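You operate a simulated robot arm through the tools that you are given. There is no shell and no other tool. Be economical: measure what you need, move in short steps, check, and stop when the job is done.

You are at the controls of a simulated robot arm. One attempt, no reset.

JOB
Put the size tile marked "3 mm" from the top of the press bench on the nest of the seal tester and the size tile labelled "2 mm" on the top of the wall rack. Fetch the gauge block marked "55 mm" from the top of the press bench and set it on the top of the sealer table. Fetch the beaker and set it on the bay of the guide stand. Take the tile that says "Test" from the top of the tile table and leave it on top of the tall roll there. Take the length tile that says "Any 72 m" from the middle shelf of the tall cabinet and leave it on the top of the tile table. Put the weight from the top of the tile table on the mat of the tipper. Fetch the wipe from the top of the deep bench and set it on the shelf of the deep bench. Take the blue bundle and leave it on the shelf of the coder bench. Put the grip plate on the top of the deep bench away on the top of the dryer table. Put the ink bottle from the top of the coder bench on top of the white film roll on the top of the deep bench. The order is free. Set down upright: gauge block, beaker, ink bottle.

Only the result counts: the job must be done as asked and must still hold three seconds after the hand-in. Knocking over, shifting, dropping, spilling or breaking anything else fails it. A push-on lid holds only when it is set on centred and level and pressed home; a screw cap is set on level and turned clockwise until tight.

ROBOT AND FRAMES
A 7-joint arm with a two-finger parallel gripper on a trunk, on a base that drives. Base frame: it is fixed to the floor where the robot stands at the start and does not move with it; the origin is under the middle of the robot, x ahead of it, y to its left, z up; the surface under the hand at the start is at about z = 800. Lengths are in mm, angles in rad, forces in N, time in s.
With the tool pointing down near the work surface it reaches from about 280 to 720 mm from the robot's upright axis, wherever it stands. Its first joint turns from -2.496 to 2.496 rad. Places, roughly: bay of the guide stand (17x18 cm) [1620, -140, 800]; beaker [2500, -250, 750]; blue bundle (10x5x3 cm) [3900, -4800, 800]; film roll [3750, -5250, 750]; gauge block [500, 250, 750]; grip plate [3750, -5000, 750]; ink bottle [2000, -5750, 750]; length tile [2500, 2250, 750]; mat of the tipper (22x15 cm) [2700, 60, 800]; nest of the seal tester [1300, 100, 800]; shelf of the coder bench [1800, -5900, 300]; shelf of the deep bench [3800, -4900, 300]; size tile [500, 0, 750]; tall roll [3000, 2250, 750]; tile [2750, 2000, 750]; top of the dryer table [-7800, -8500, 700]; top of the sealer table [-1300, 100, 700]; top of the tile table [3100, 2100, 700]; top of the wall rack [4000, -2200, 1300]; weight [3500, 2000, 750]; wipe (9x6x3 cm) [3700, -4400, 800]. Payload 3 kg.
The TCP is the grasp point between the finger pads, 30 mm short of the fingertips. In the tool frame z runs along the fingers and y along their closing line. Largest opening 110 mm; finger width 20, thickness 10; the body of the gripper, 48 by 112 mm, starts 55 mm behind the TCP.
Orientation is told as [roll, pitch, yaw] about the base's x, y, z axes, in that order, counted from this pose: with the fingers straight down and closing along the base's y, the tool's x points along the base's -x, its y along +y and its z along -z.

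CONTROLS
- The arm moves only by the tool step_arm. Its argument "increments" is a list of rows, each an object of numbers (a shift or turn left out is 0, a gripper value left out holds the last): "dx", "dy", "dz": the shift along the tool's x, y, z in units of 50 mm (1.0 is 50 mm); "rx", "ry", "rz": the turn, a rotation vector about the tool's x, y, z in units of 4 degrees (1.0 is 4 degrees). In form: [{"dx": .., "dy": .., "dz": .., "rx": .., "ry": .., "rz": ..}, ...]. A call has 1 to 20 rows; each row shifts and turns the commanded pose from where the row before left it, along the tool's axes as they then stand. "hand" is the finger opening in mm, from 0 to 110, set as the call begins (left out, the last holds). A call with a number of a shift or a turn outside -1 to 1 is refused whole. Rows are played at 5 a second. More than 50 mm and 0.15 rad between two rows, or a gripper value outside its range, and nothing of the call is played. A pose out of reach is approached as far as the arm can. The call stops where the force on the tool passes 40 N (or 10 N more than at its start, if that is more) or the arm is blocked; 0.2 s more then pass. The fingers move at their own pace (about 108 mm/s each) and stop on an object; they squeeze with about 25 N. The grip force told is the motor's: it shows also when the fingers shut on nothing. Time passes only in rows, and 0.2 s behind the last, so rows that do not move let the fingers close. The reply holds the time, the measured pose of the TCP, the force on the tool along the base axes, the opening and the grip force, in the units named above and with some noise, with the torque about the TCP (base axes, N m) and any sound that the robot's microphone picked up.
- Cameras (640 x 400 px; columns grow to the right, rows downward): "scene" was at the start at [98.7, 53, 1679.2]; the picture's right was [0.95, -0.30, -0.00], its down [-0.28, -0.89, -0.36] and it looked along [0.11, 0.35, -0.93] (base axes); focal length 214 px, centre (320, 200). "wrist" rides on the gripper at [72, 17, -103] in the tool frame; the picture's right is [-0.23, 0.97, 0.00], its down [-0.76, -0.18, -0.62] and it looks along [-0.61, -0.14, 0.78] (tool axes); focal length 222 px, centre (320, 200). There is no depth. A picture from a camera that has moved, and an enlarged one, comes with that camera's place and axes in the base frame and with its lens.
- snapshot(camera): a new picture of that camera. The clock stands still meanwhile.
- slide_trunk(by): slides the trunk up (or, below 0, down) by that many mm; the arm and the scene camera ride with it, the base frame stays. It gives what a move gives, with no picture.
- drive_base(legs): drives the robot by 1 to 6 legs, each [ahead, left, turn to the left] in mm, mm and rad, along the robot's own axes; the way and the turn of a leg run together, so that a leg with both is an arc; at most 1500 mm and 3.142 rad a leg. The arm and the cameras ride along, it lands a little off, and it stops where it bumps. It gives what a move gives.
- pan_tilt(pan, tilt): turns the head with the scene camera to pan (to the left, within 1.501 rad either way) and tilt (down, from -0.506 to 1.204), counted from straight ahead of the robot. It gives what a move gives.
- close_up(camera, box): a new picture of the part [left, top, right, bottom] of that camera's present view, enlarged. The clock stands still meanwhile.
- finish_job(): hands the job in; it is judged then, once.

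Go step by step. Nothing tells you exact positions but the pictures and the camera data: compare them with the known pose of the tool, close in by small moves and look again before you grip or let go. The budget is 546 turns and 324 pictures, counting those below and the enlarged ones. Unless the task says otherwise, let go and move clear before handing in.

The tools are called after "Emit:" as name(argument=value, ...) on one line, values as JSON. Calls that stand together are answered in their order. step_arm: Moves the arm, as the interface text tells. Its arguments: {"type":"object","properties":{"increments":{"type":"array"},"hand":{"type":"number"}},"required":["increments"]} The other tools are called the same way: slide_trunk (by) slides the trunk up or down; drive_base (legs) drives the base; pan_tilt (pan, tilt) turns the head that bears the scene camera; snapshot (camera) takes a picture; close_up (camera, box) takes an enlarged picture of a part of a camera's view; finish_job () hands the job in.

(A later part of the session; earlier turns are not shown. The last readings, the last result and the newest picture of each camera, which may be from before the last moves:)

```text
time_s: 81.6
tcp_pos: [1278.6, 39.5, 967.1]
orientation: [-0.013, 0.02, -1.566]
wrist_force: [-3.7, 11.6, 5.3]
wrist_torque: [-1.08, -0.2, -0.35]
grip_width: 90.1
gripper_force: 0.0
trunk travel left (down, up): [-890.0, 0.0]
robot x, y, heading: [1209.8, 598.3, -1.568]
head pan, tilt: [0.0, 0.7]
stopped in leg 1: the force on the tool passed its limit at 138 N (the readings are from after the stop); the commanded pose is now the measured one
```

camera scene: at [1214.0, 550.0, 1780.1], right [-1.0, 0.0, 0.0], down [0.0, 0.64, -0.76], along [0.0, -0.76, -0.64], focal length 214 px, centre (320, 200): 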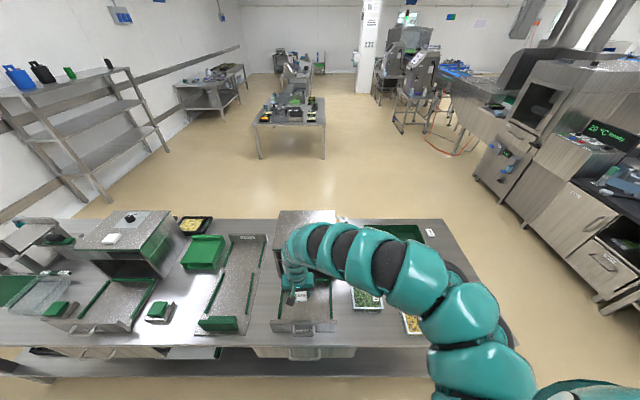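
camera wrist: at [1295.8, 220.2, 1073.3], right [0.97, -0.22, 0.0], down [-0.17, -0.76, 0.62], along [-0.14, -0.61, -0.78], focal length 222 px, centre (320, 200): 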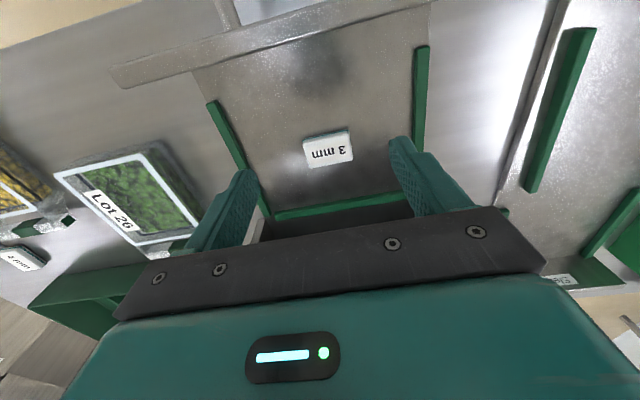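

I drove the wrong way and the hand bumped the machine. I back off and check it.

Emit:
drive_base(legs=[[-330, 0, 0]])

Emit:
snapshot(camera="scene")

Emit:
snapshot(camera="wrist")

```text
time_s: 83.8
tcp_pos: [1278.5, 364.6, 967.3]
orientation: [-0.013, 0.022, -1.566]
wrist_force: [0.3, -0.2, 0.1]
wrist_torque: [0.01, 0.01, 0.01]
grip_width: 90.1
gripper_force: 0.0
trunk travel left (down, up): [-890.0, 0.0]
robot x, y, heading: [1210.7, 922.9, -1.573]
head pan, tilt: [0.0, 0.7]
```

```text
285 pictures are left
camera scene: at [1214.1, 758.9, 1780.3], right [-1.0, 0.0, 0.0], down [0.0, 0.64, -0.77], along [0.0, -0.77, -0.64], focal length 214 px, centre (320, 200)
```

scene: 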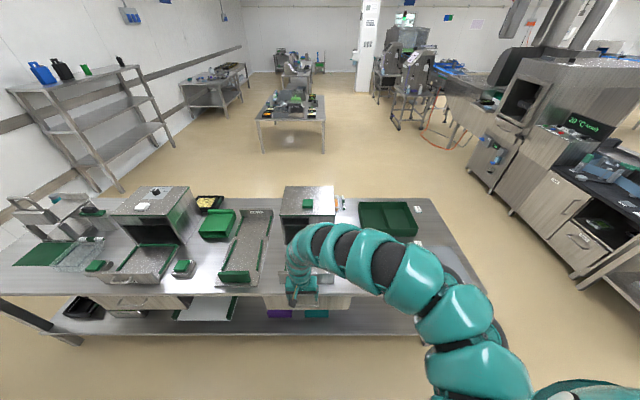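

```text
284 pictures are left
camera wrist: at [1297.1, 435.3, 1072.4], right [0.97, -0.22, -0.02], down [-0.17, -0.78, 0.61], along [-0.15, -0.59, -0.79], focal length 222 px, centre (320, 200)
```

wrist: 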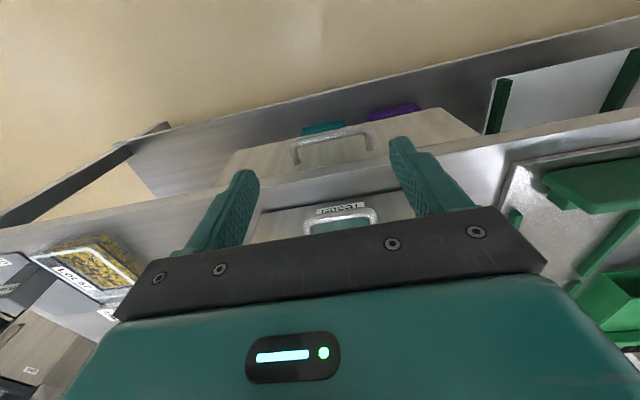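

Emit:
drive_base(legs=[[0, -341, -0.008]])

Emit:
close_up(camera="scene", box=[100, 160, 300, 300])

```text
time_s: 86.0
tcp_pos: [933.8, 366.3, 966.6]
orientation: [-0.01, 0.022, -1.577]
wrist_force: [0.6, -0.1, 0.0]
wrist_torque: [0.06, 0.02, 0.03]
grip_width: 90.1
gripper_force: 0.1
trunk travel left (down, up): [-890.0, 0.0]
robot x, y, heading: [870.2, 927.1, -1.581]
head pan, tilt: [0.0, 0.7]
```

```text
2.86 times, centred on (200, 230) of scene
camera zoom: at [872.4, 759.5, 1780.2], right [-1.0, 0.01, 0.0], down [0.01, 0.64, -0.76], along [-0.01, -0.76, -0.64], focal length 613 px, centre (663, 114)
```

zoom: 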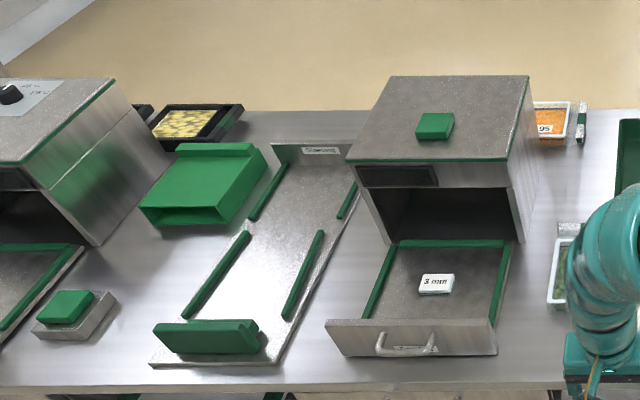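

Machine and tile unmoved. I level the hand and drive round for the 2 mm tile.

Emit:
step_arm(increments=[{"ry": -0.31, "rx": -0.17}, {}])

Emit:
drive_base(legs=[[0, -1170, 0.01], [1322, 0, 0], [0, 0, 1.571], [290, 0, 0]])

Emit:
snapshot(camera="wrist")

```text
time_s: 86.6
tcp_pos: [934.2, 366.3, 966.5]
orientation: [-0.001, 0.0, -1.574]
wrist_force: [-0.2, 0.1, -0.8]
wrist_torque: [0.02, -0.02, 0.02]
grip_width: 90.1
gripper_force: 0.0
trunk travel left (down, up): [-890.0, 0.0]
robot x, y, heading: [872.5, 922.8, -1.579]
head pan, tilt: [0.0, 0.7]
```

```text
time_s: 104.0
tcp_pos: [538.8, -339.9, 966.6]
orientation: [-0.001, -0.001, -0.035]
wrist_force: [0.1, -0.6, 0.2]
wrist_torque: [0.06, 0.01, 0.01]
grip_width: 90.1
gripper_force: 0.1
trunk travel left (down, up): [-890.0, 0.0]
robot x, y, heading: [-23.9, -383.9, -0.036]
head pan, tilt: [0.0, 0.7]
```

```text
282 pictures are left
camera wrist: at [468.2, -319.9, 1070.5], right [0.26, 0.97, 0.0], down [0.76, -0.2, 0.62], along [0.6, -0.16, -0.78], focal length 222 px, centre (320, 200)
```

wrist: 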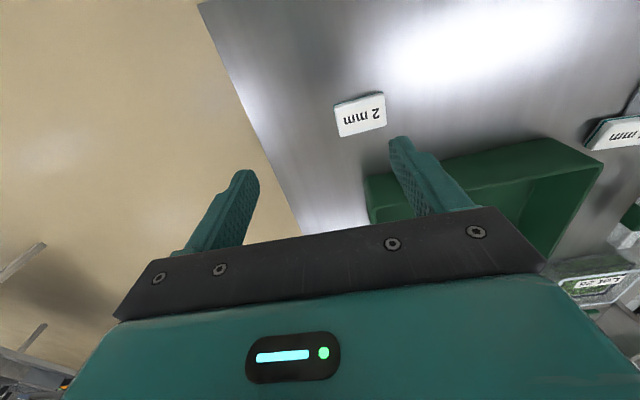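

Emit:
step_arm(increments=[{"dx": -0.18, "dy": 0.44, "rz": -0.25}, {"dx": -0.19, "dy": 0.44, "rz": -0.25}, {"dz": 0.8}, {"dz": 0.8}, {"dz": 0.7}, {"dz": 0.2}, {}])

Emit:
snapshot(camera="wrist")

```text
time_s: 105.6
tcp_pos: [557.8, -296.6, 841.0]
orientation: [-0.001, -0.001, 0.0]
wrist_force: [-0.1, 0.0, 0.4]
wrist_torque: [0.0, -0.03, -0.02]
grip_width: 90.0
gripper_force: 0.0
trunk travel left (down, up): [-890.0, 0.0]
robot x, y, heading: [-25.2, -383.6, -0.035]
head pan, tilt: [0.0, 0.7]
```

```text
281 pictures are left
camera wrist: at [486.4, -278.6, 945.2], right [0.23, 0.97, 0.0], down [0.76, -0.18, 0.62], along [0.61, -0.14, -0.78], focal length 222 px, centre (320, 200)
```

wrist: 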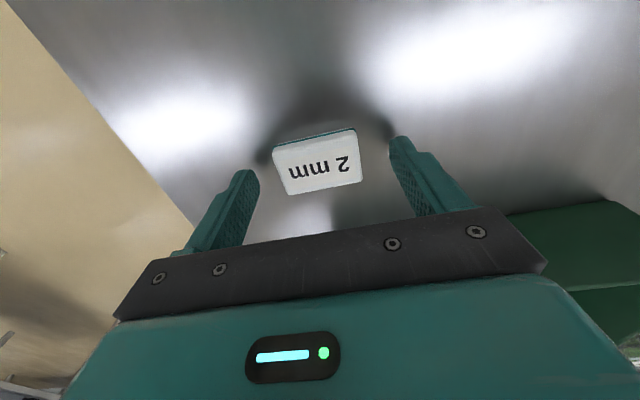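

Emit:
step_arm(increments=[{"dz": 0.1}, {}])

Emit:
step_arm(increments=[{}, {}, {}, {}], hand=0)

Emit:
step_arm(increments=[{"dz": -0.3}, {"dz": -0.8}, {"dz": -0.8}, {"dz": -0.8}, {}])

Emit:
drive_base(legs=[[-200, 0, 0.035], [0, -600, 0]])

Emit:
snapshot(camera="scene")

Emit:
snapshot(camera="wrist")

```text
time_s: 106.2
tcp_pos: [558.3, -295.1, 834.6]
orientation: [0.0, -0.001, 0.0]
wrist_force: [-0.2, -1.2, -0.5]
wrist_torque: [0.02, 0.01, 0.0]
grip_width: 90.5
gripper_force: 0.0
trunk travel left (down, up): [-890.0, 0.0]
robot x, y, heading: [-25.6, -383.4, -0.043]
head pan, tilt: [0.0, 0.7]
```

```text
time_s: 107.2
tcp_pos: [558.3, -296.6, 836.1]
orientation: [0.0, -0.001, -0.001]
wrist_force: [0.6, 0.0, 0.9]
wrist_torque: [0.02, 0.01, 0.0]
grip_width: 54.8
gripper_force: 25.1
trunk travel left (down, up): [-890.0, 0.0]
robot x, y, heading: [-23.1, -382.0, -0.042]
head pan, tilt: [0.0, 0.7]
```

```text
time_s: 108.4
tcp_pos: [556.4, -297.5, 971.3]
orientation: [0.001, 0.0, 0.001]
wrist_force: [0.2, -0.5, -0.5]
wrist_torque: [0.03, 0.02, 0.02]
grip_width: 54.7
gripper_force: 24.7
trunk travel left (down, up): [-890.0, 0.0]
robot x, y, heading: [-23.8, -381.8, -0.037]
head pan, tilt: [0.0, 0.7]
```

```text
time_s: 113.0
tcp_pos: [348.4, -870.1, 971.6]
orientation: [0.0, 0.002, 0.029]
wrist_force: [0.2, -0.7, 0.2]
wrist_torque: [0.03, 0.01, 0.02]
grip_width: 54.6
gripper_force: 24.5
trunk travel left (down, up): [-890.0, 0.0]
robot x, y, heading: [-227.8, -972.8, -0.014]
head pan, tilt: [0.0, 0.7]
```

```text
280 pictures are left
camera scene: at [-61.0, -974.3, 1780.2], right [-0.01, -1.0, 0.0], down [-0.64, 0.01, -0.76], along [0.76, -0.01, -0.64], focal length 214 px, centre (320, 200)
```

scene: 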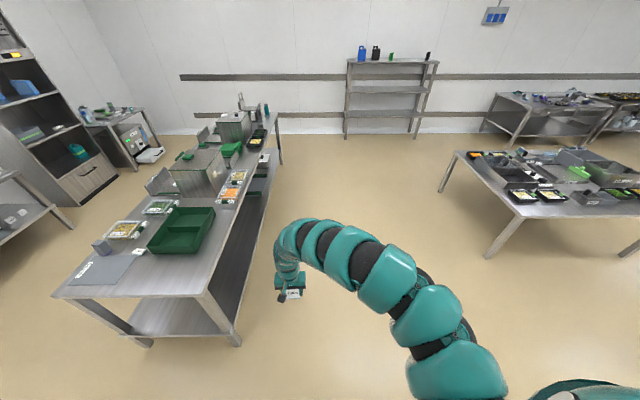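

```text
279 pictures are left
camera wrist: at [276.7, -855.8, 1075.6], right [0.2, 0.98, 0.0], down [0.77, -0.16, 0.62], along [0.61, -0.12, -0.78], focal length 222 px, centre (320, 200)
```

wrist: 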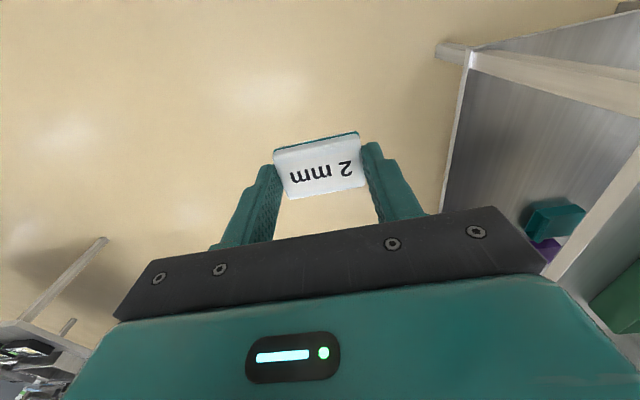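

Emit:
drive_base(legs=[[0, -430, 0.014], [1450, 0, 0], [1100, 0, 0]])

Emit:
pan_tilt(pan=-0.4, tilt=0.35)

Emit:
snapshot(camera="scene")

```text
time_s: 127.6
tcp_pos: [2892.9, -1339.0, 970.4]
orientation: [0.0, 0.001, 0.016]
wrist_force: [0.2, 0.3, -0.2]
wrist_torque: [0.0, 0.02, -0.03]
grip_width: 54.7
gripper_force: 25.0
trunk travel left (down, up): [-890.0, 0.0]
robot x, y, heading: [2316.2, -1432.1, -0.029]
head pan, tilt: [0.0, 0.7]
```

```text
time_s: 128.5
tcp_pos: [2892.5, -1338.0, 972.5]
orientation: [0.0, 0.0, 0.016]
wrist_force: [0.6, 0.4, 0.5]
wrist_torque: [0.01, -0.02, -0.01]
grip_width: 55.1
gripper_force: 25.0
trunk travel left (down, up): [-890.0, 0.0]
robot x, y, heading: [2313.4, -1433.9, -0.023]
head pan, tilt: [-0.4, 0.351]
```

```text
278 pictures are left
camera scene: at [2481.3, -1472.9, 1811.5], right [-0.41, -0.91, 0.0], down [-0.31, 0.14, -0.94], along [0.86, -0.39, -0.34], focal length 214 px, centre (320, 200)
```

scene: 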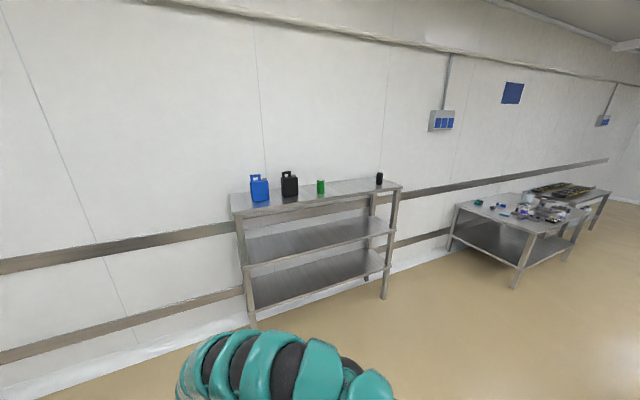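

Emit:
step_arm(increments=[{"dx": -0.5, "dz": -0.3}, {"dx": -0.5, "dz": -0.5}, {"dx": -0.3, "dz": -0.8}, {"dx": -0.3, "dz": -0.8}, {"dx": -0.3, "dz": -0.8}, {"dx": -0.3, "dz": -0.8}, {"dx": -0.1, "dz": -0.9}, {"dz": -0.9}, {"dz": -0.9}, {"dz": -0.9}, {}])

```text
time_s: 130.9
tcp_pos: [3008.4, -1337.6, 1349.6]
orientation: [-0.001, 0.003, 0.014]
wrist_force: [-0.4, 0.4, -0.2]
wrist_torque: [-0.01, 0.0, -0.03]
grip_width: 54.8
gripper_force: 25.0
trunk travel left (down, up): [-890.0, 0.0]
robot x, y, heading: [2314.1, -1432.0, -0.024]
head pan, tilt: [-0.4, 0.351]
```

Emit:
step_arm(increments=[{"dz": -0.5}, {"dz": -0.4}, {}])

Emit:
drive_base(legs=[[600, 0, 0.024], [0, -1083, 0]])

Emit:
pan_tilt(pan=0, tilt=0.4)

Emit:
snapshot(camera="scene")

Emit:
snapshot(camera="wrist")

```text
time_s: 131.7
tcp_pos: [3015.7, -1333.8, 1377.5]
orientation: [0.002, -0.001, 0.015]
wrist_force: [0.2, -0.2, -0.9]
wrist_torque: [0.03, 0.0, -0.02]
grip_width: 54.6
gripper_force: 25.2
out of reach, approached as far as the arm can: row 2
trunk travel left (down, up): [-890.0, 0.0]
robot x, y, heading: [2316.2, -1433.5, -0.023]
head pan, tilt: [-0.4, 0.351]
```

```text
time_s: 140.2
tcp_pos: [3614.3, -2383.7, 1377.2]
orientation: [0.002, -0.001, 0.046]
wrist_force: [0.4, -0.1, 0.0]
wrist_torque: [-0.02, 0.01, 0.04]
grip_width: 54.7
gripper_force: 25.2
trunk travel left (down, up): [-890.0, 0.0]
robot x, y, heading: [2914.8, -2503.5, 0.006]
head pan, tilt: [-0.4, 0.351]
```

```text
time_s: 141.0
tcp_pos: [3613.3, -2384.0, 1378.1]
orientation: [0.001, -0.002, 0.047]
wrist_force: [-0.9, 1.0, 0.1]
wrist_torque: [-0.02, 0.01, 0.02]
grip_width: 54.8
gripper_force: 25.0
trunk travel left (down, up): [-890.0, 0.0]
robot x, y, heading: [2917.2, -2499.3, 0.002]
head pan, tilt: [0.0, 0.4]
```

```text
277 pictures are left
camera scene: at [3090.7, -2502.2, 1807.1], right [0.0, -1.0, 0.0], down [-0.39, 0.0, -0.92], along [0.92, 0.0, -0.39], focal length 214 px, centre (320, 200)
```

scene: 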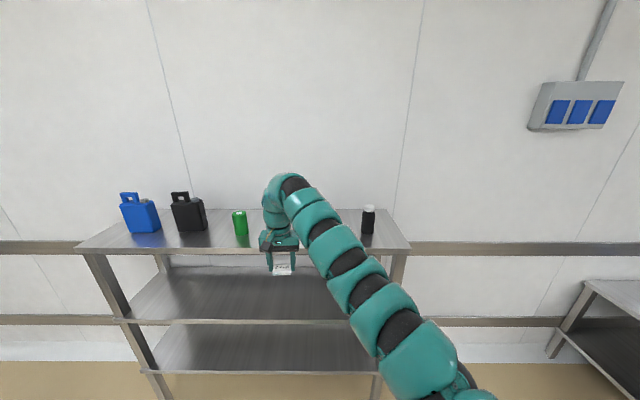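

```text
276 pictures are left
camera wrist: at [3542.1, -2370.2, 1481.7], right [0.18, 0.98, 0.0], down [0.77, -0.14, 0.62], along [0.61, -0.11, -0.78], focal length 222 px, centre (320, 200)
```

wrist: 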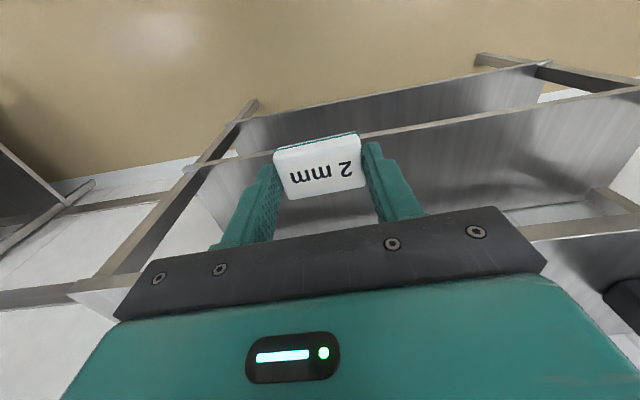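

Emit:
drive_base(legs=[[315, 0, 0]])

Emit:
snapshot(camera="wrist")

Emit:
snapshot(camera="scene")

```text
time_s: 143.1
tcp_pos: [3926.0, -2382.8, 1376.2]
orientation: [0.002, 0.001, 0.045]
wrist_force: [0.4, -1.0, -0.8]
wrist_torque: [0.01, 0.05, -0.02]
grip_width: 54.8
gripper_force: 25.0
trunk travel left (down, up): [-890.0, 0.0]
robot x, y, heading: [3231.1, -2497.9, 0.005]
head pan, tilt: [0.0, 0.4]
```

```text
275 pictures are left
camera wrist: at [3854.5, -2368.6, 1481.4], right [0.18, 0.98, 0.0], down [0.77, -0.14, 0.62], along [0.61, -0.11, -0.78], focal length 222 px, centre (320, 200)
```

wrist: 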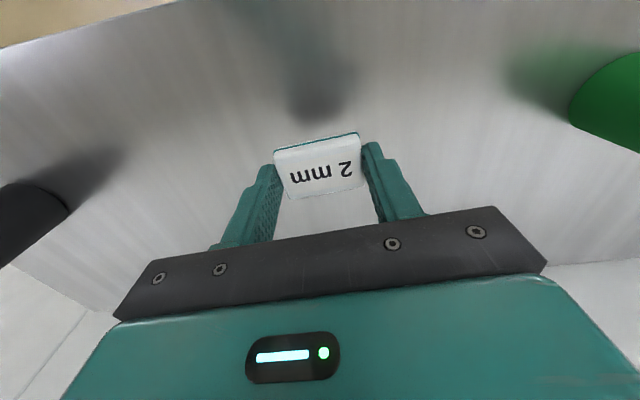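

```text
274 pictures are left
camera scene: at [3403.3, -2500.6, 1807.0], right [0.0, -1.0, 0.0], down [-0.39, 0.0, -0.92], along [0.92, 0.0, -0.39], focal length 214 px, centre (320, 200)
```

scene: 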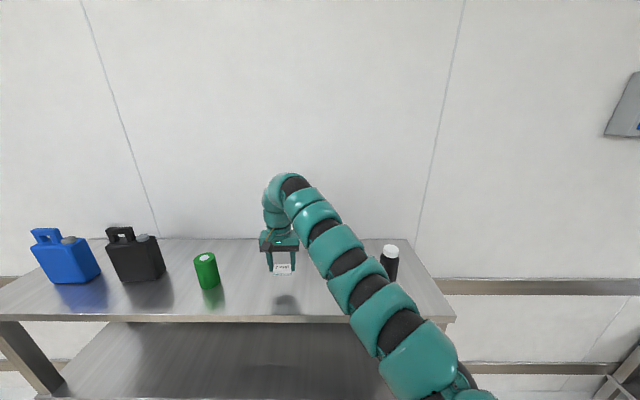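

Emit:
step_arm(increments=[{"dz": 0.5}, {"dz": 0.5}, {"dz": 0.2}, {}])

Emit:
snapshot(camera="wrist")

```text
time_s: 144.1
tcp_pos: [3926.2, -2382.5, 1317.9]
orientation: [0.002, -0.002, 0.044]
wrist_force: [-0.3, 0.3, -0.7]
wrist_torque: [0.0, 0.01, 0.02]
grip_width: 54.9
gripper_force: 24.9
trunk travel left (down, up): [-890.0, 0.0]
robot x, y, heading: [3231.6, -2498.5, 0.01]
head pan, tilt: [0.0, 0.4]
```

```text
273 pictures are left
camera wrist: at [3854.2, -2369.3, 1421.5], right [0.18, 0.98, 0.0], down [0.77, -0.14, 0.62], along [0.61, -0.11, -0.78], focal length 222 px, centre (320, 200)
```

wrist: 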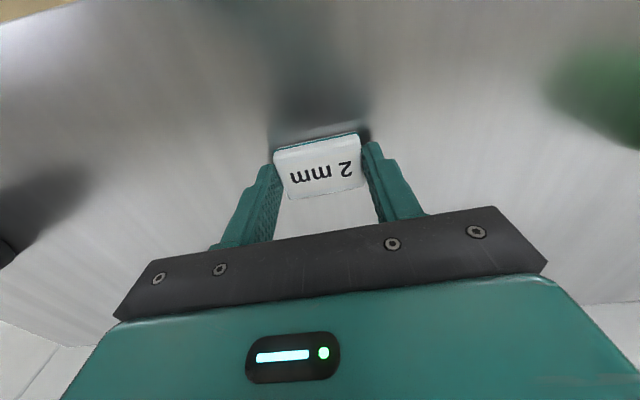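

Shadow nearly meets the tile; lower in small steps.

Emit:
step_arm(increments=[{"dz": 0.1}, {"dz": 0.1}, {"dz": 0.08}, {}])

```text
time_s: 144.9
tcp_pos: [3925.7, -2383.4, 1309.9]
orientation: [0.006, -0.014, 0.044]
wrist_force: [-7.4, -0.7, 19.6]
wrist_torque: [-0.61, 0.41, -0.24]
grip_width: 54.8
gripper_force: 25.4
trunk travel left (down, up): [-890.0, 0.0]
robot x, y, heading: [3228.7, -2500.2, 0.001]
head pan, tilt: [0.0, 0.4]
stopped in row 3: the force on the tool passed its limit at 46 N (the readings are from after the stop); the commanded pose is now the measured one
```

Emit:
step_arm(increments=[{"dz": -0.06, "ry": 0.2, "rx": 0.08}, {}])

Emit:
step_arm(increments=[{}, {}, {}], hand=90)

Emit:
step_arm(increments=[{"dz": -0.5}, {"dz": -0.8}, {}])

Emit:
snapshot(camera="wrist")

```text
time_s: 145.5
tcp_pos: [3928.5, -2382.7, 1309.7]
orientation: [-0.001, 0.004, 0.042]
wrist_force: [1.7, 0.1, 7.2]
wrist_torque: [0.16, -0.16, -0.01]
grip_width: 54.5
gripper_force: 24.6
trunk travel left (down, up): [-890.0, 0.0]
robot x, y, heading: [3228.3, -2499.6, 0.004]
head pan, tilt: [0.0, 0.4]
```

```text
time_s: 146.3
tcp_pos: [3926.9, -2382.1, 1309.6]
orientation: [-0.002, 0.005, 0.043]
wrist_force: [0.7, -1.9, 1.8]
wrist_torque: [0.07, 0.0, 0.0]
grip_width: 89.1
gripper_force: 0.1
trunk travel left (down, up): [-890.0, 0.0]
robot x, y, heading: [3226.4, -2499.2, 0.007]
head pan, tilt: [0.0, 0.4]
```

```text
time_s: 147.1
tcp_pos: [3929.7, -2382.7, 1373.4]
orientation: [-0.001, 0.007, 0.045]
wrist_force: [-0.4, 0.2, -0.4]
wrist_torque: [0.01, 0.01, -0.01]
grip_width: 90.1
gripper_force: 0.0
trunk travel left (down, up): [-890.0, 0.0]
robot x, y, heading: [3229.8, -2499.3, 0.009]
head pan, tilt: [0.0, 0.4]
```

```text
272 pictures are left
camera wrist: at [3857.8, -2370.1, 1478.7], right [0.18, 0.98, 0.0], down [0.77, -0.14, 0.62], along [0.61, -0.12, -0.79], focal length 222 px, centre (320, 200)
```

wrist: 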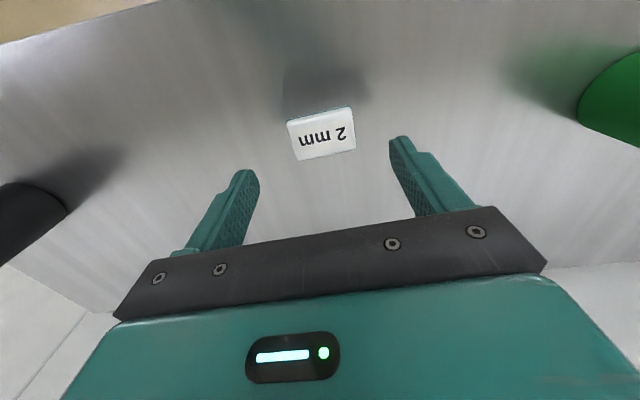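

2 mm tile done. Next the beaker: drive to the right side of the bench facing it.

Emit:
drive_base(legs=[[-600, 0, 0], [0, 1150, 0], [0, 0, 1.565]])

Emit:
pan_tilt(pan=0.0, tilt=0.6)

Emit:
snapshot(camera="scene")

```text
time_s: 159.9
tcp_pos: [2485.1, -652.2, 1375.1]
orientation: [-0.001, 0.006, 1.623]
wrist_force: [0.9, 0.9, 0.6]
wrist_torque: [-0.01, -0.01, 0.02]
grip_width: 90.0
gripper_force: 0.1
trunk travel left (down, up): [-890.0, 0.0]
robot x, y, heading: [2607.6, -1353.2, 1.581]
head pan, tilt: [0.0, 0.4]
```

```text
time_s: 160.6
tcp_pos: [2486.2, -652.6, 1374.5]
orientation: [-0.003, 0.006, 1.62]
wrist_force: [0.6, -0.5, -0.2]
wrist_torque: [0.0, 0.01, -0.01]
grip_width: 90.2
gripper_force: 0.0
trunk travel left (down, up): [-890.0, 0.0]
robot x, y, heading: [2608.4, -1349.3, 1.582]
head pan, tilt: [0.0, 0.6]
```

```text
271 pictures are left
camera scene: at [2607.9, -1183.7, 1788.9], right [1.0, 0.01, 0.0], down [0.01, -0.56, -0.83], along [-0.01, 0.83, -0.56], focal length 214 px, centre (320, 200)
```

scene: 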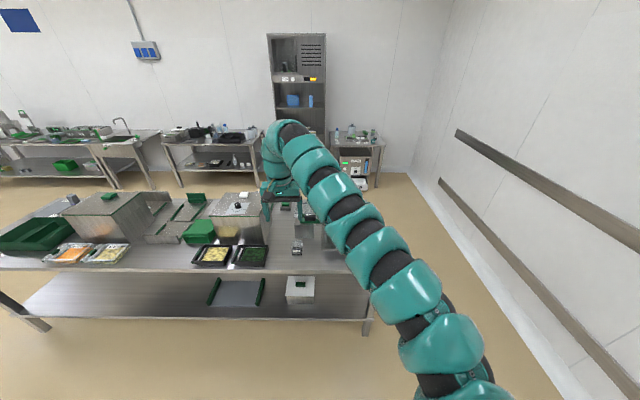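

Emit:
close_up(camera="scene", box=[180, 180, 340, 290])

Emit:
snapshot(camera="wrist")

```text
3.64 times, centred on (260, 235) of scene
camera zoom: at [2607.9, -1183.7, 1788.9], right [1.0, 0.01, 0.0], down [0.01, -0.56, -0.83], along [-0.01, 0.83, -0.56], focal length 780 px, centre (538, 73)
```

zoom: 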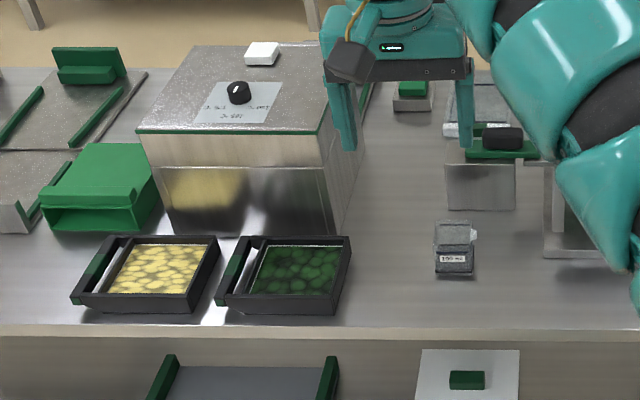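

```text
269 pictures are left
camera wrist: at [2473.7, -724.8, 1479.0], right [-0.98, 0.18, 0.0], down [0.14, 0.77, 0.62], along [0.11, 0.61, -0.79], focal length 222 px, centre (320, 200)
```

wrist: 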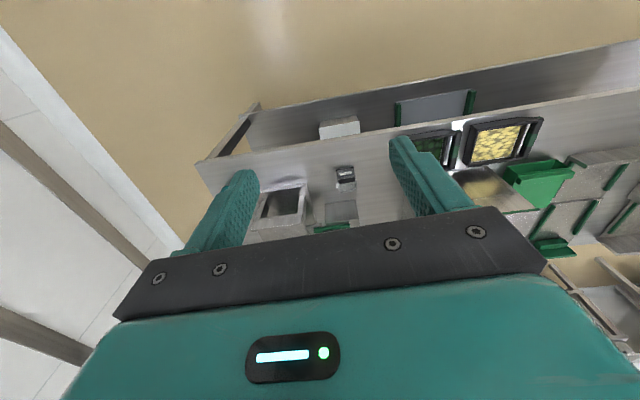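

Emit:
step_arm(increments=[{"dz": 0.9, "rz": 0.7}, {"dz": 0.9}, {"dz": 0.9}, {"dz": 0.9}, {"dx": 0.3, "dz": 0.8}, {"dx": 0.3, "dz": 0.8}, {"dx": 0.3, "dz": 0.8}, {"dx": 0.3, "dz": 0.8}, {"dx": 0.4, "dz": 0.4}, {}])

Emit:
drive_base(legs=[[300, 20, 0]])

Emit:
snapshot(camera="wrist")

Emit:
close_up(camera="scene", box=[200, 200, 360, 310])

```text
time_s: 162.8
tcp_pos: [2487.6, -733.8, 1014.4]
orientation: [-0.005, 0.005, 1.571]
wrist_force: [-0.1, -0.1, 0.1]
wrist_torque: [0.01, 0.0, -0.02]
grip_width: 90.0
gripper_force: 0.1
trunk travel left (down, up): [-890.0, 0.0]
robot x, y, heading: [2606.5, -1353.2, 1.579]
head pan, tilt: [0.0, 0.6]
```

```text
time_s: 164.9
tcp_pos: [2460.8, -431.1, 1014.9]
orientation: [-0.004, 0.007, 1.577]
wrist_force: [0.2, 0.4, 0.2]
wrist_torque: [0.01, -0.02, 0.0]
grip_width: 90.1
gripper_force: 0.0
trunk travel left (down, up): [-890.0, 0.0]
robot x, y, heading: [2583.6, -1053.6, 1.582]
head pan, tilt: [0.0, 0.6]
```

```text
268 pictures are left
camera wrist: at [2444.2, -504.1, 1119.0], right [-0.98, 0.22, 0.0], down [0.17, 0.77, 0.62], along [0.14, 0.6, -0.79], focal length 222 px, centre (320, 200)
```

wrist: 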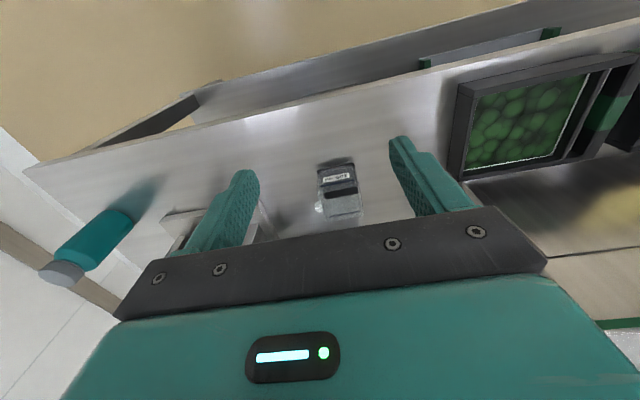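

```text
3.64 times, centred on (280, 255) of scene
camera zoom: at [2582.9, -880.3, 1788.7], right [1.0, 0.02, 0.0], down [0.01, -0.57, -0.82], along [-0.01, 0.82, -0.57], focal length 780 px, centre (466, 0)
```

zoom: 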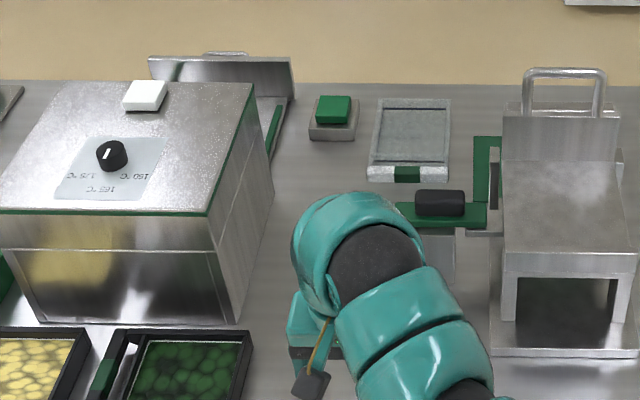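

Emit:
close_up(camera="wrist", box=[250, 130, 410, 230])

```text
4.00 times, centred on (330, 180) of wrist
camera zoom: at [2444.2, -504.1, 1119.0], right [-0.98, 0.22, 0.0], down [0.17, 0.77, 0.62], along [0.14, 0.6, -0.79], focal length 888 px, centre (280, 280)
```

zoom: 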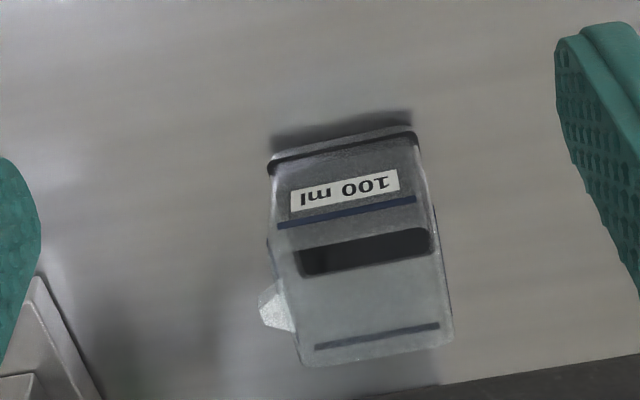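

Emit:
step_arm(increments=[{"rz": 1}, {"rz": 1}, {"rz": 1}, {"rz": 1}, {"rz": 1}, {"rz": 1}, {"rz": 1}, {"rz": 1}, {"rz": 1}, {"rz": 1}, {"rz": 1}, {"rz": 1}, {}], hand=110)

Emit:
step_arm(increments=[{"rz": 1}, {"rz": 1}, {"rz": 1}, {"rz": 1}, {"rz": 1}, {"rz": 1}, {"rz": 1}, {"rz": 1}, {"rz": 1}, {"rz": 1}, {"rz": 0.55}, {}])

Emit:
snapshot(camera="wrist")

```text
time_s: 167.7
tcp_pos: [2460.1, -431.6, 1014.8]
orientation: [-0.005, 0.001, 0.738]
wrist_force: [-1.1, 0.0, 0.1]
wrist_torque: [-0.03, 0.01, 0.0]
grip_width: 110.0
gripper_force: 0.0
trunk travel left (down, up): [-890.0, 0.0]
robot x, y, heading: [2579.6, -1049.1, 1.586]
head pan, tilt: [0.0, 0.6]
```

```text
time_s: 170.3
tcp_pos: [2459.2, -432.8, 1015.6]
orientation: [-0.005, -0.003, 0.002]
wrist_force: [0.1, -0.3, -0.2]
wrist_torque: [0.0, 0.03, 0.01]
grip_width: 110.0
gripper_force: 0.1
trunk travel left (down, up): [-890.0, 0.0]
robot x, y, heading: [2579.1, -1050.5, 1.584]
head pan, tilt: [0.0, 0.6]
```

```text
265 pictures are left
camera wrist: at [2388.2, -415.4, 1119.2], right [0.23, 0.97, 0.0], down [0.76, -0.17, 0.63], along [0.61, -0.14, -0.78], focal length 222 px, centre (320, 200)
```

wrist: 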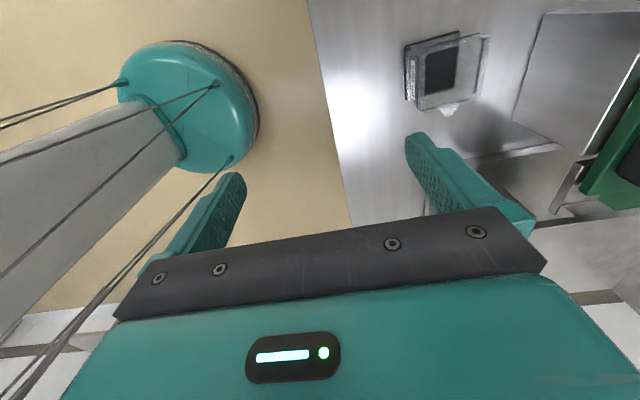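

Emit:
close_up(camera="wrist", box=[380, 10, 520, 130])

```text
3.33 times, centred on (450, 70) of wrist
camera zoom: at [2388.2, -415.4, 1119.2], right [0.23, 0.97, 0.0], down [0.76, -0.17, 0.63], along [0.61, -0.14, -0.78], focal length 740 px, centre (-113, 633)
```

zoom: 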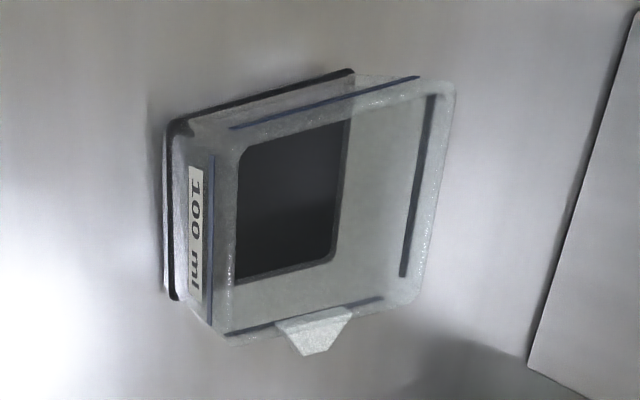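

Emit:
drive_base(legs=[[137, 0, -0.012]])

Emit:
snapshot(camera="wrist")

```text
time_s: 171.6
tcp_pos: [2466.2, -291.3, 1013.9]
orientation: [-0.007, -0.003, -0.008]
wrist_force: [-0.1, 0.4, -0.7]
wrist_torque: [-0.03, 0.01, 0.03]
grip_width: 109.8
gripper_force: 0.0
trunk travel left (down, up): [-890.0, 0.0]
robot x, y, heading: [2584.3, -911.5, 1.574]
head pan, tilt: [0.0, 0.6]
```

```text
263 pictures are left
camera wrist: at [2394.5, -273.4, 1118.4], right [0.24, 0.97, -0.01], down [0.76, -0.18, 0.63], along [0.61, -0.15, -0.78], focal length 222 px, centre (320, 200)
```

wrist: 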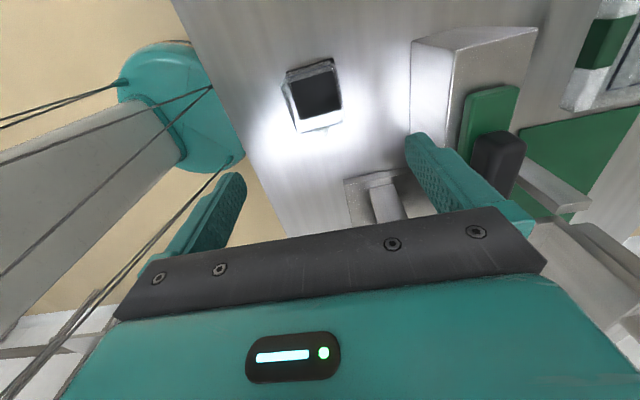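

Emit:
step_arm(increments=[{"dx": 0.14, "dy": -0.08, "rx": -0.1, "dz": 0.5}, {"dz": 0.9}, {"dz": 0.7}, {}])

Emit:
snapshot(camera="wrist")

```text
time_s: 172.6
tcp_pos: [2461.2, -294.9, 910.9]
orientation: [0.003, -0.003, -0.011]
wrist_force: [-0.3, -0.2, -0.4]
wrist_torque: [0.03, 0.02, -0.01]
grip_width: 109.9
gripper_force: 0.1
trunk travel left (down, up): [-890.0, 0.0]
robot x, y, heading: [2580.0, -911.3, 1.575]
head pan, tilt: [0.0, 0.6]
```

```text
262 pictures are left
camera wrist: at [2388.4, -277.1, 1013.9], right [0.24, 0.97, 0.0], down [0.76, -0.19, 0.62], along [0.61, -0.15, -0.78], focal length 222 px, centre (320, 200)
```

wrist: 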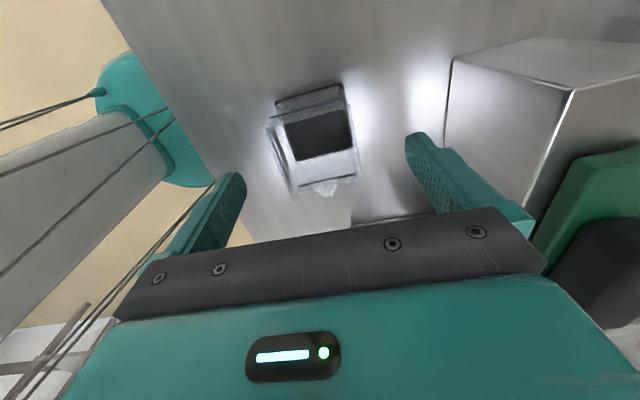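

Emit:
step_arm(increments=[{"dz": 0.5}, {"dz": 0.5}, {"dz": 0.45}, {}])

Emit:
snapshot(camera="wrist")

```text
time_s: 173.6
tcp_pos: [2461.6, -297.9, 838.8]
orientation: [0.001, -0.002, -0.011]
wrist_force: [0.2, 0.4, 0.0]
wrist_torque: [0.0, 0.01, 0.02]
grip_width: 109.9
gripper_force: 0.0
trunk travel left (down, up): [-890.0, 0.0]
robot x, y, heading: [2582.1, -915.6, 1.574]
head pan, tilt: [0.0, 0.6]
```

```text
261 pictures are left
camera wrist: at [2390.5, -280.1, 942.1], right [0.24, 0.97, 0.0], down [0.76, -0.19, 0.62], along [0.61, -0.15, -0.78], focal length 222 px, centre (320, 200)
```

wrist: 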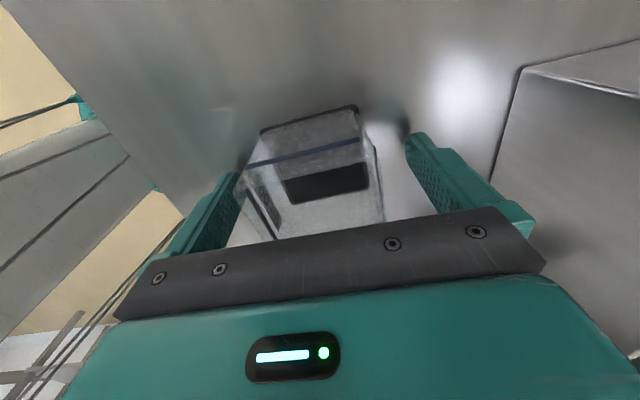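

Emit:
step_arm(increments=[{"dy": -0.06}, {}])

Emit:
step_arm(increments=[{}, {}, {}, {}], hand=0)

Emit:
step_arm(increments=[{"dz": -0.2}, {"dz": -0.4}, {"dz": -0.5}, {"dz": -0.5}, {}])

Emit:
snapshot(camera="wrist")

```text
time_s: 174.2
tcp_pos: [2458.9, -299.3, 837.5]
orientation: [0.002, -0.005, -0.011]
wrist_force: [-0.1, 0.6, 0.8]
wrist_torque: [0.02, 0.0, 0.02]
grip_width: 110.2
gripper_force: 0.1
trunk travel left (down, up): [-890.0, 0.0]
robot x, y, heading: [2582.2, -911.8, 1.57]
head pan, tilt: [0.0, 0.6]
```

```text
time_s: 175.2
tcp_pos: [2459.8, -299.7, 838.0]
orientation: [0.001, -0.003, -0.008]
wrist_force: [0.7, 0.6, 2.7]
wrist_torque: [-0.05, -0.01, 0.06]
grip_width: 59.6
gripper_force: 25.8
trunk travel left (down, up): [-890.0, 0.0]
robot x, y, heading: [2582.5, -910.8, 1.574]
head pan, tilt: [0.0, 0.6]
```

```text
time_s: 176.4
tcp_pos: [2460.6, -299.0, 918.2]
orientation: [0.003, -0.005, -0.01]
wrist_force: [0.6, 1.0, -1.0]
wrist_torque: [0.01, 0.03, 0.01]
grip_width: 59.9
gripper_force: 25.2
trunk travel left (down, up): [-890.0, 0.0]
robot x, y, heading: [2584.1, -912.4, 1.573]
head pan, tilt: [0.0, 0.6]
```

```text
260 pictures are left
camera wrist: at [2388.3, -281.9, 1021.3], right [0.24, 0.97, 0.0], down [0.76, -0.19, 0.63], along [0.61, -0.15, -0.78], focal length 222 px, centre (320, 200)
```

wrist: 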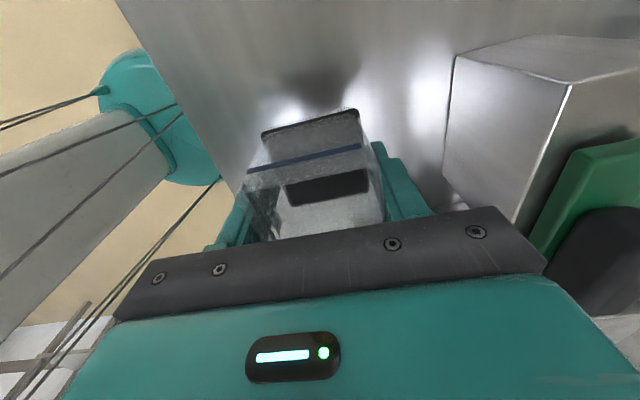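

Emit:
step_arm(increments=[{"dz": -0.8}, {"dz": -0.8}, {}])

Emit:
drive_base(legs=[[-280, 0, 0], [0, 850, 0]])

Emit:
snapshot(camera="scene")

Emit:
snapshot(camera="wrist")

```text
time_s: 177.2
tcp_pos: [2457.7, -300.3, 998.4]
orientation: [0.001, -0.004, -0.009]
wrist_force: [0.3, 0.2, -1.2]
wrist_torque: [0.0, -0.02, -0.03]
grip_width: 59.6
gripper_force: 25.2
trunk travel left (down, up): [-890.0, 0.0]
robot x, y, heading: [2583.6, -913.1, 1.573]
head pan, tilt: [0.0, 0.6]
```

```text
time_s: 183.3
tcp_pos: [1596.4, -582.8, 998.5]
orientation: [0.001, -0.003, -0.01]
wrist_force: [0.2, -0.2, -0.6]
wrist_torque: [0.03, 0.01, 0.03]
grip_width: 59.5
gripper_force: 24.9
trunk travel left (down, up): [-890.0, 0.0]
robot x, y, heading: [1720.1, -1190.1, 1.571]
head pan, tilt: [0.0, 0.6]
```

```text
259 pictures are left
camera scene: at [1720.7, -1024.0, 1788.8], right [1.0, 0.0, 0.0], down [0.0, -0.57, -0.82], along [0.0, 0.82, -0.57], focal length 214 px, centre (320, 200)
```

scene: 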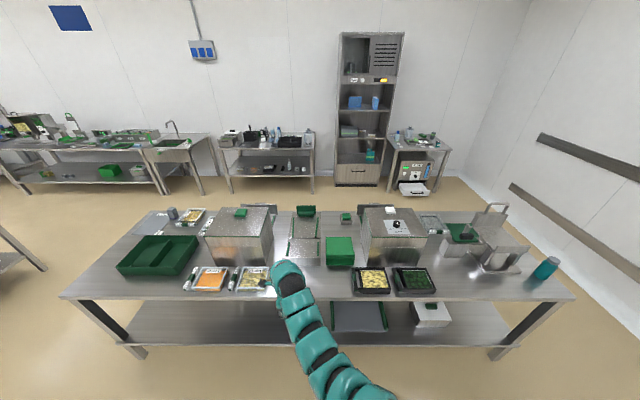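

```text
258 pictures are left
camera wrist: at [1522.7, -564.5, 1102.4], right [0.24, 0.97, 0.0], down [0.76, -0.19, 0.63], along [0.61, -0.15, -0.78], focal length 222 px, centre (320, 200)
```

wrist: 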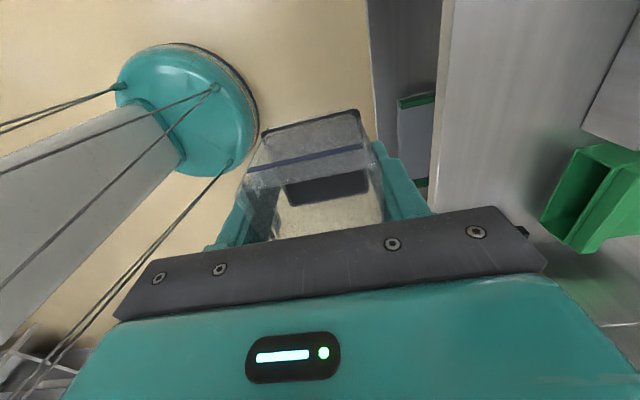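

Emit:
close_up(camera="scene", box=[260, 195, 370, 275])

```text
5.00 times, centred on (315, 235) of scene
camera zoom: at [1720.7, -1024.0, 1788.8], right [1.0, 0.0, 0.0], down [0.0, -0.57, -0.82], along [0.0, 0.82, -0.57], focal length 1072 px, centre (345, 25)
```

zoom: 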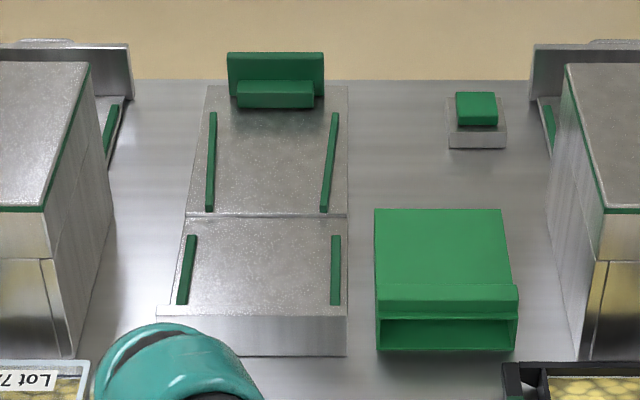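

Bay lies between the near green rails, centre about [1621, -135]. Driving in.

Emit:
drive_base(legs=[[0, -25, 0], [400, 0, 0]])

Emit:
step_arm(increments=[{"dy": 0.5}, {"dy": 0.5}, {}])

Emit:
snapshot(camera="wrist")

Emit:
close_up(camera="scene", box=[220, 220, 400, 340])

```text
time_s: 186.2
tcp_pos: [1615.1, -173.7, 998.4]
orientation: [0.001, -0.005, -0.005]
wrist_force: [0.1, -0.4, -1.2]
wrist_torque: [0.02, 0.01, -0.01]
grip_width: 59.4
gripper_force: 24.8
trunk travel left (down, up): [-890.0, 0.0]
robot x, y, heading: [1743.0, -786.8, 1.579]
head pan, tilt: [0.0, 0.6]
```

```text
time_s: 187.1
tcp_pos: [1616.1, -124.9, 999.0]
orientation: [0.0, -0.003, -0.005]
wrist_force: [-0.6, -0.6, 0.1]
wrist_torque: [0.0, 0.03, 0.05]
grip_width: 59.6
gripper_force: 25.0
trunk travel left (down, up): [-890.0, 0.0]
robot x, y, heading: [1744.7, -783.5, 1.577]
head pan, tilt: [0.0, 0.6]
```

```text
256 pictures are left
camera wrist: at [1543.6, -107.9, 1102.6], right [0.23, 0.97, 0.0], down [0.76, -0.18, 0.63], along [0.61, -0.14, -0.78], focal length 222 px, centre (320, 200)
```

wrist: 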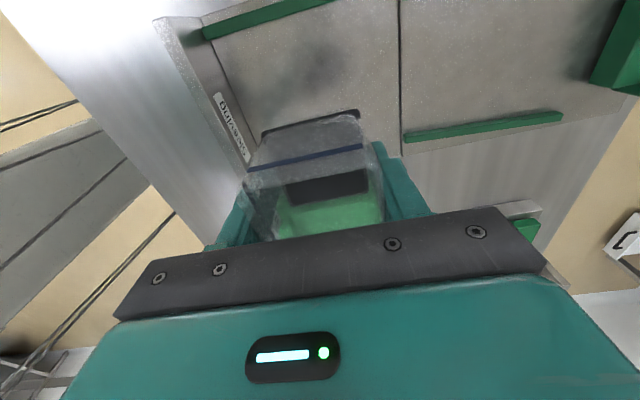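

```text
3.33 times, centred on (310, 280) of scene
camera zoom: at [1742.8, -616.4, 1788.9], right [1.0, 0.01, 0.0], down [0.0, -0.56, -0.83], along [-0.01, 0.83, -0.56], focal length 715 px, centre (353, -67)
```

zoom: 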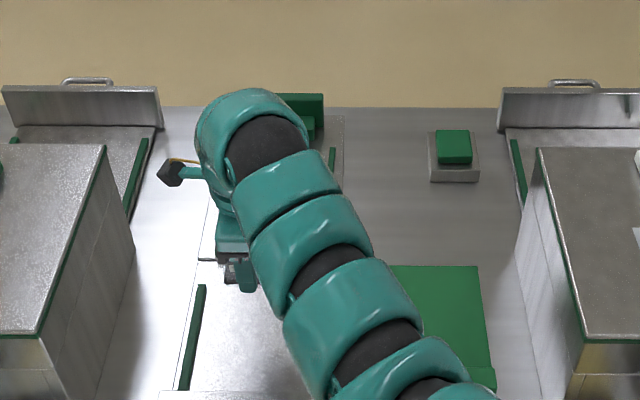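

Emit:
step_arm(increments=[{"dx": -0.1, "dy": -0.2}, {"dz": 0.9}, {"dz": 0.9}, {"dz": 0.8}, {}])

Emit:
snapshot(camera="wrist")

```text
time_s: 188.2
tcp_pos: [1621.3, -134.4, 888.7]
orientation: [0.004, -0.002, -0.006]
wrist_force: [0.8, -0.2, -0.9]
wrist_torque: [0.01, 0.03, -0.01]
grip_width: 59.5
gripper_force: 24.9
out of reach, approached as far as the arm can: row 4
trunk travel left (down, up): [-890.0, 0.0]
robot x, y, heading: [1744.7, -783.4, 1.578]
head pan, tilt: [0.0, 0.6]
```

```text
254 pictures are left
camera wrist: at [1550.2, -117.2, 993.2], right [0.23, 0.97, 0.0], down [0.76, -0.18, 0.62], along [0.61, -0.14, -0.78], focal length 222 px, centre (320, 200)
```

wrist: 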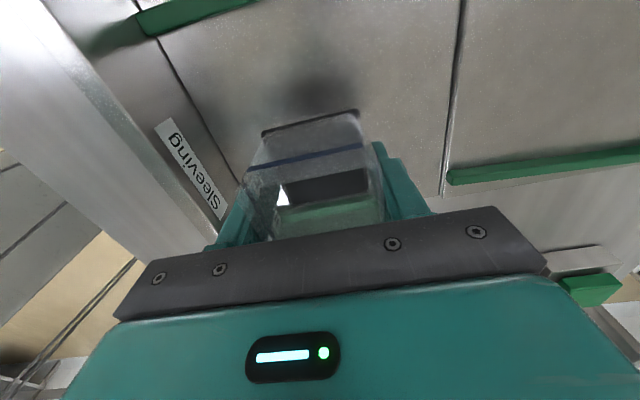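

Emit:
step_arm(increments=[{"dz": -0.6}, {}])

Emit:
slide_trunk(by=-55)

Emit:
step_arm(increments=[{"dz": 0.1}, {"dz": 0.1}, {"dz": 0.06}, {}])

```text
time_s: 188.8
tcp_pos: [1621.0, -134.6, 918.5]
orientation: [0.002, -0.003, -0.006]
wrist_force: [0.3, 0.2, -0.2]
wrist_torque: [-0.02, -0.01, -0.04]
grip_width: 59.6
gripper_force: 24.6
trunk travel left (down, up): [-890.0, 0.0]
robot x, y, heading: [1741.1, -783.5, 1.578]
head pan, tilt: [0.0, 0.6]
```

```text
time_s: 189.8
tcp_pos: [1620.3, -134.2, 863.5]
orientation: [0.002, -0.003, -0.006]
wrist_force: [-0.4, 0.0, -1.8]
wrist_torque: [-0.02, 0.02, 0.0]
grip_width: 59.6
gripper_force: 24.8
trunk travel left (down, up): [-835.0, 55.0]
robot x, y, heading: [1742.2, -782.5, 1.576]
head pan, tilt: [0.0, 0.6]
```

```text
time_s: 190.8
tcp_pos: [1621.1, -135.0, 851.7]
orientation: [0.001, -0.002, -0.005]
wrist_force: [-0.7, -0.3, -0.9]
wrist_torque: [0.01, 0.0, -0.03]
grip_width: 59.6
gripper_force: 25.6
trunk travel left (down, up): [-835.0, 55.0]
robot x, y, heading: [1743.0, -780.7, 1.581]
head pan, tilt: [0.0, 0.6]
```

Emit:
step_arm(increments=[{"dz": 0.06}, {"dz": 0.04}, {}])

```text
time_s: 191.6
tcp_pos: [1619.9, -133.7, 845.6]
orientation: [0.002, -0.004, -0.005]
wrist_force: [0.2, -0.5, -0.5]
wrist_torque: [0.01, 0.04, -0.03]
grip_width: 59.4
gripper_force: 25.2
trunk travel left (down, up): [-835.0, 55.0]
robot x, y, heading: [1744.1, -785.9, 1.583]
head pan, tilt: [0.0, 0.6]
```

Emit:
step_arm(increments=[{"dz": 0.05}, {"dz": 0.03}, {}])

```text
time_s: 192.4
tcp_pos: [1620.2, -133.8, 843.1]
orientation: [0.006, 0.0, -0.005]
wrist_force: [0.8, -0.8, 20.3]
wrist_torque: [-0.59, 0.07, 0.15]
grip_width: 59.6
gripper_force: 24.8
trunk travel left (down, up): [-835.0, 55.0]
robot x, y, heading: [1743.6, -783.5, 1.579]
head pan, tilt: [0.0, 0.6]
```

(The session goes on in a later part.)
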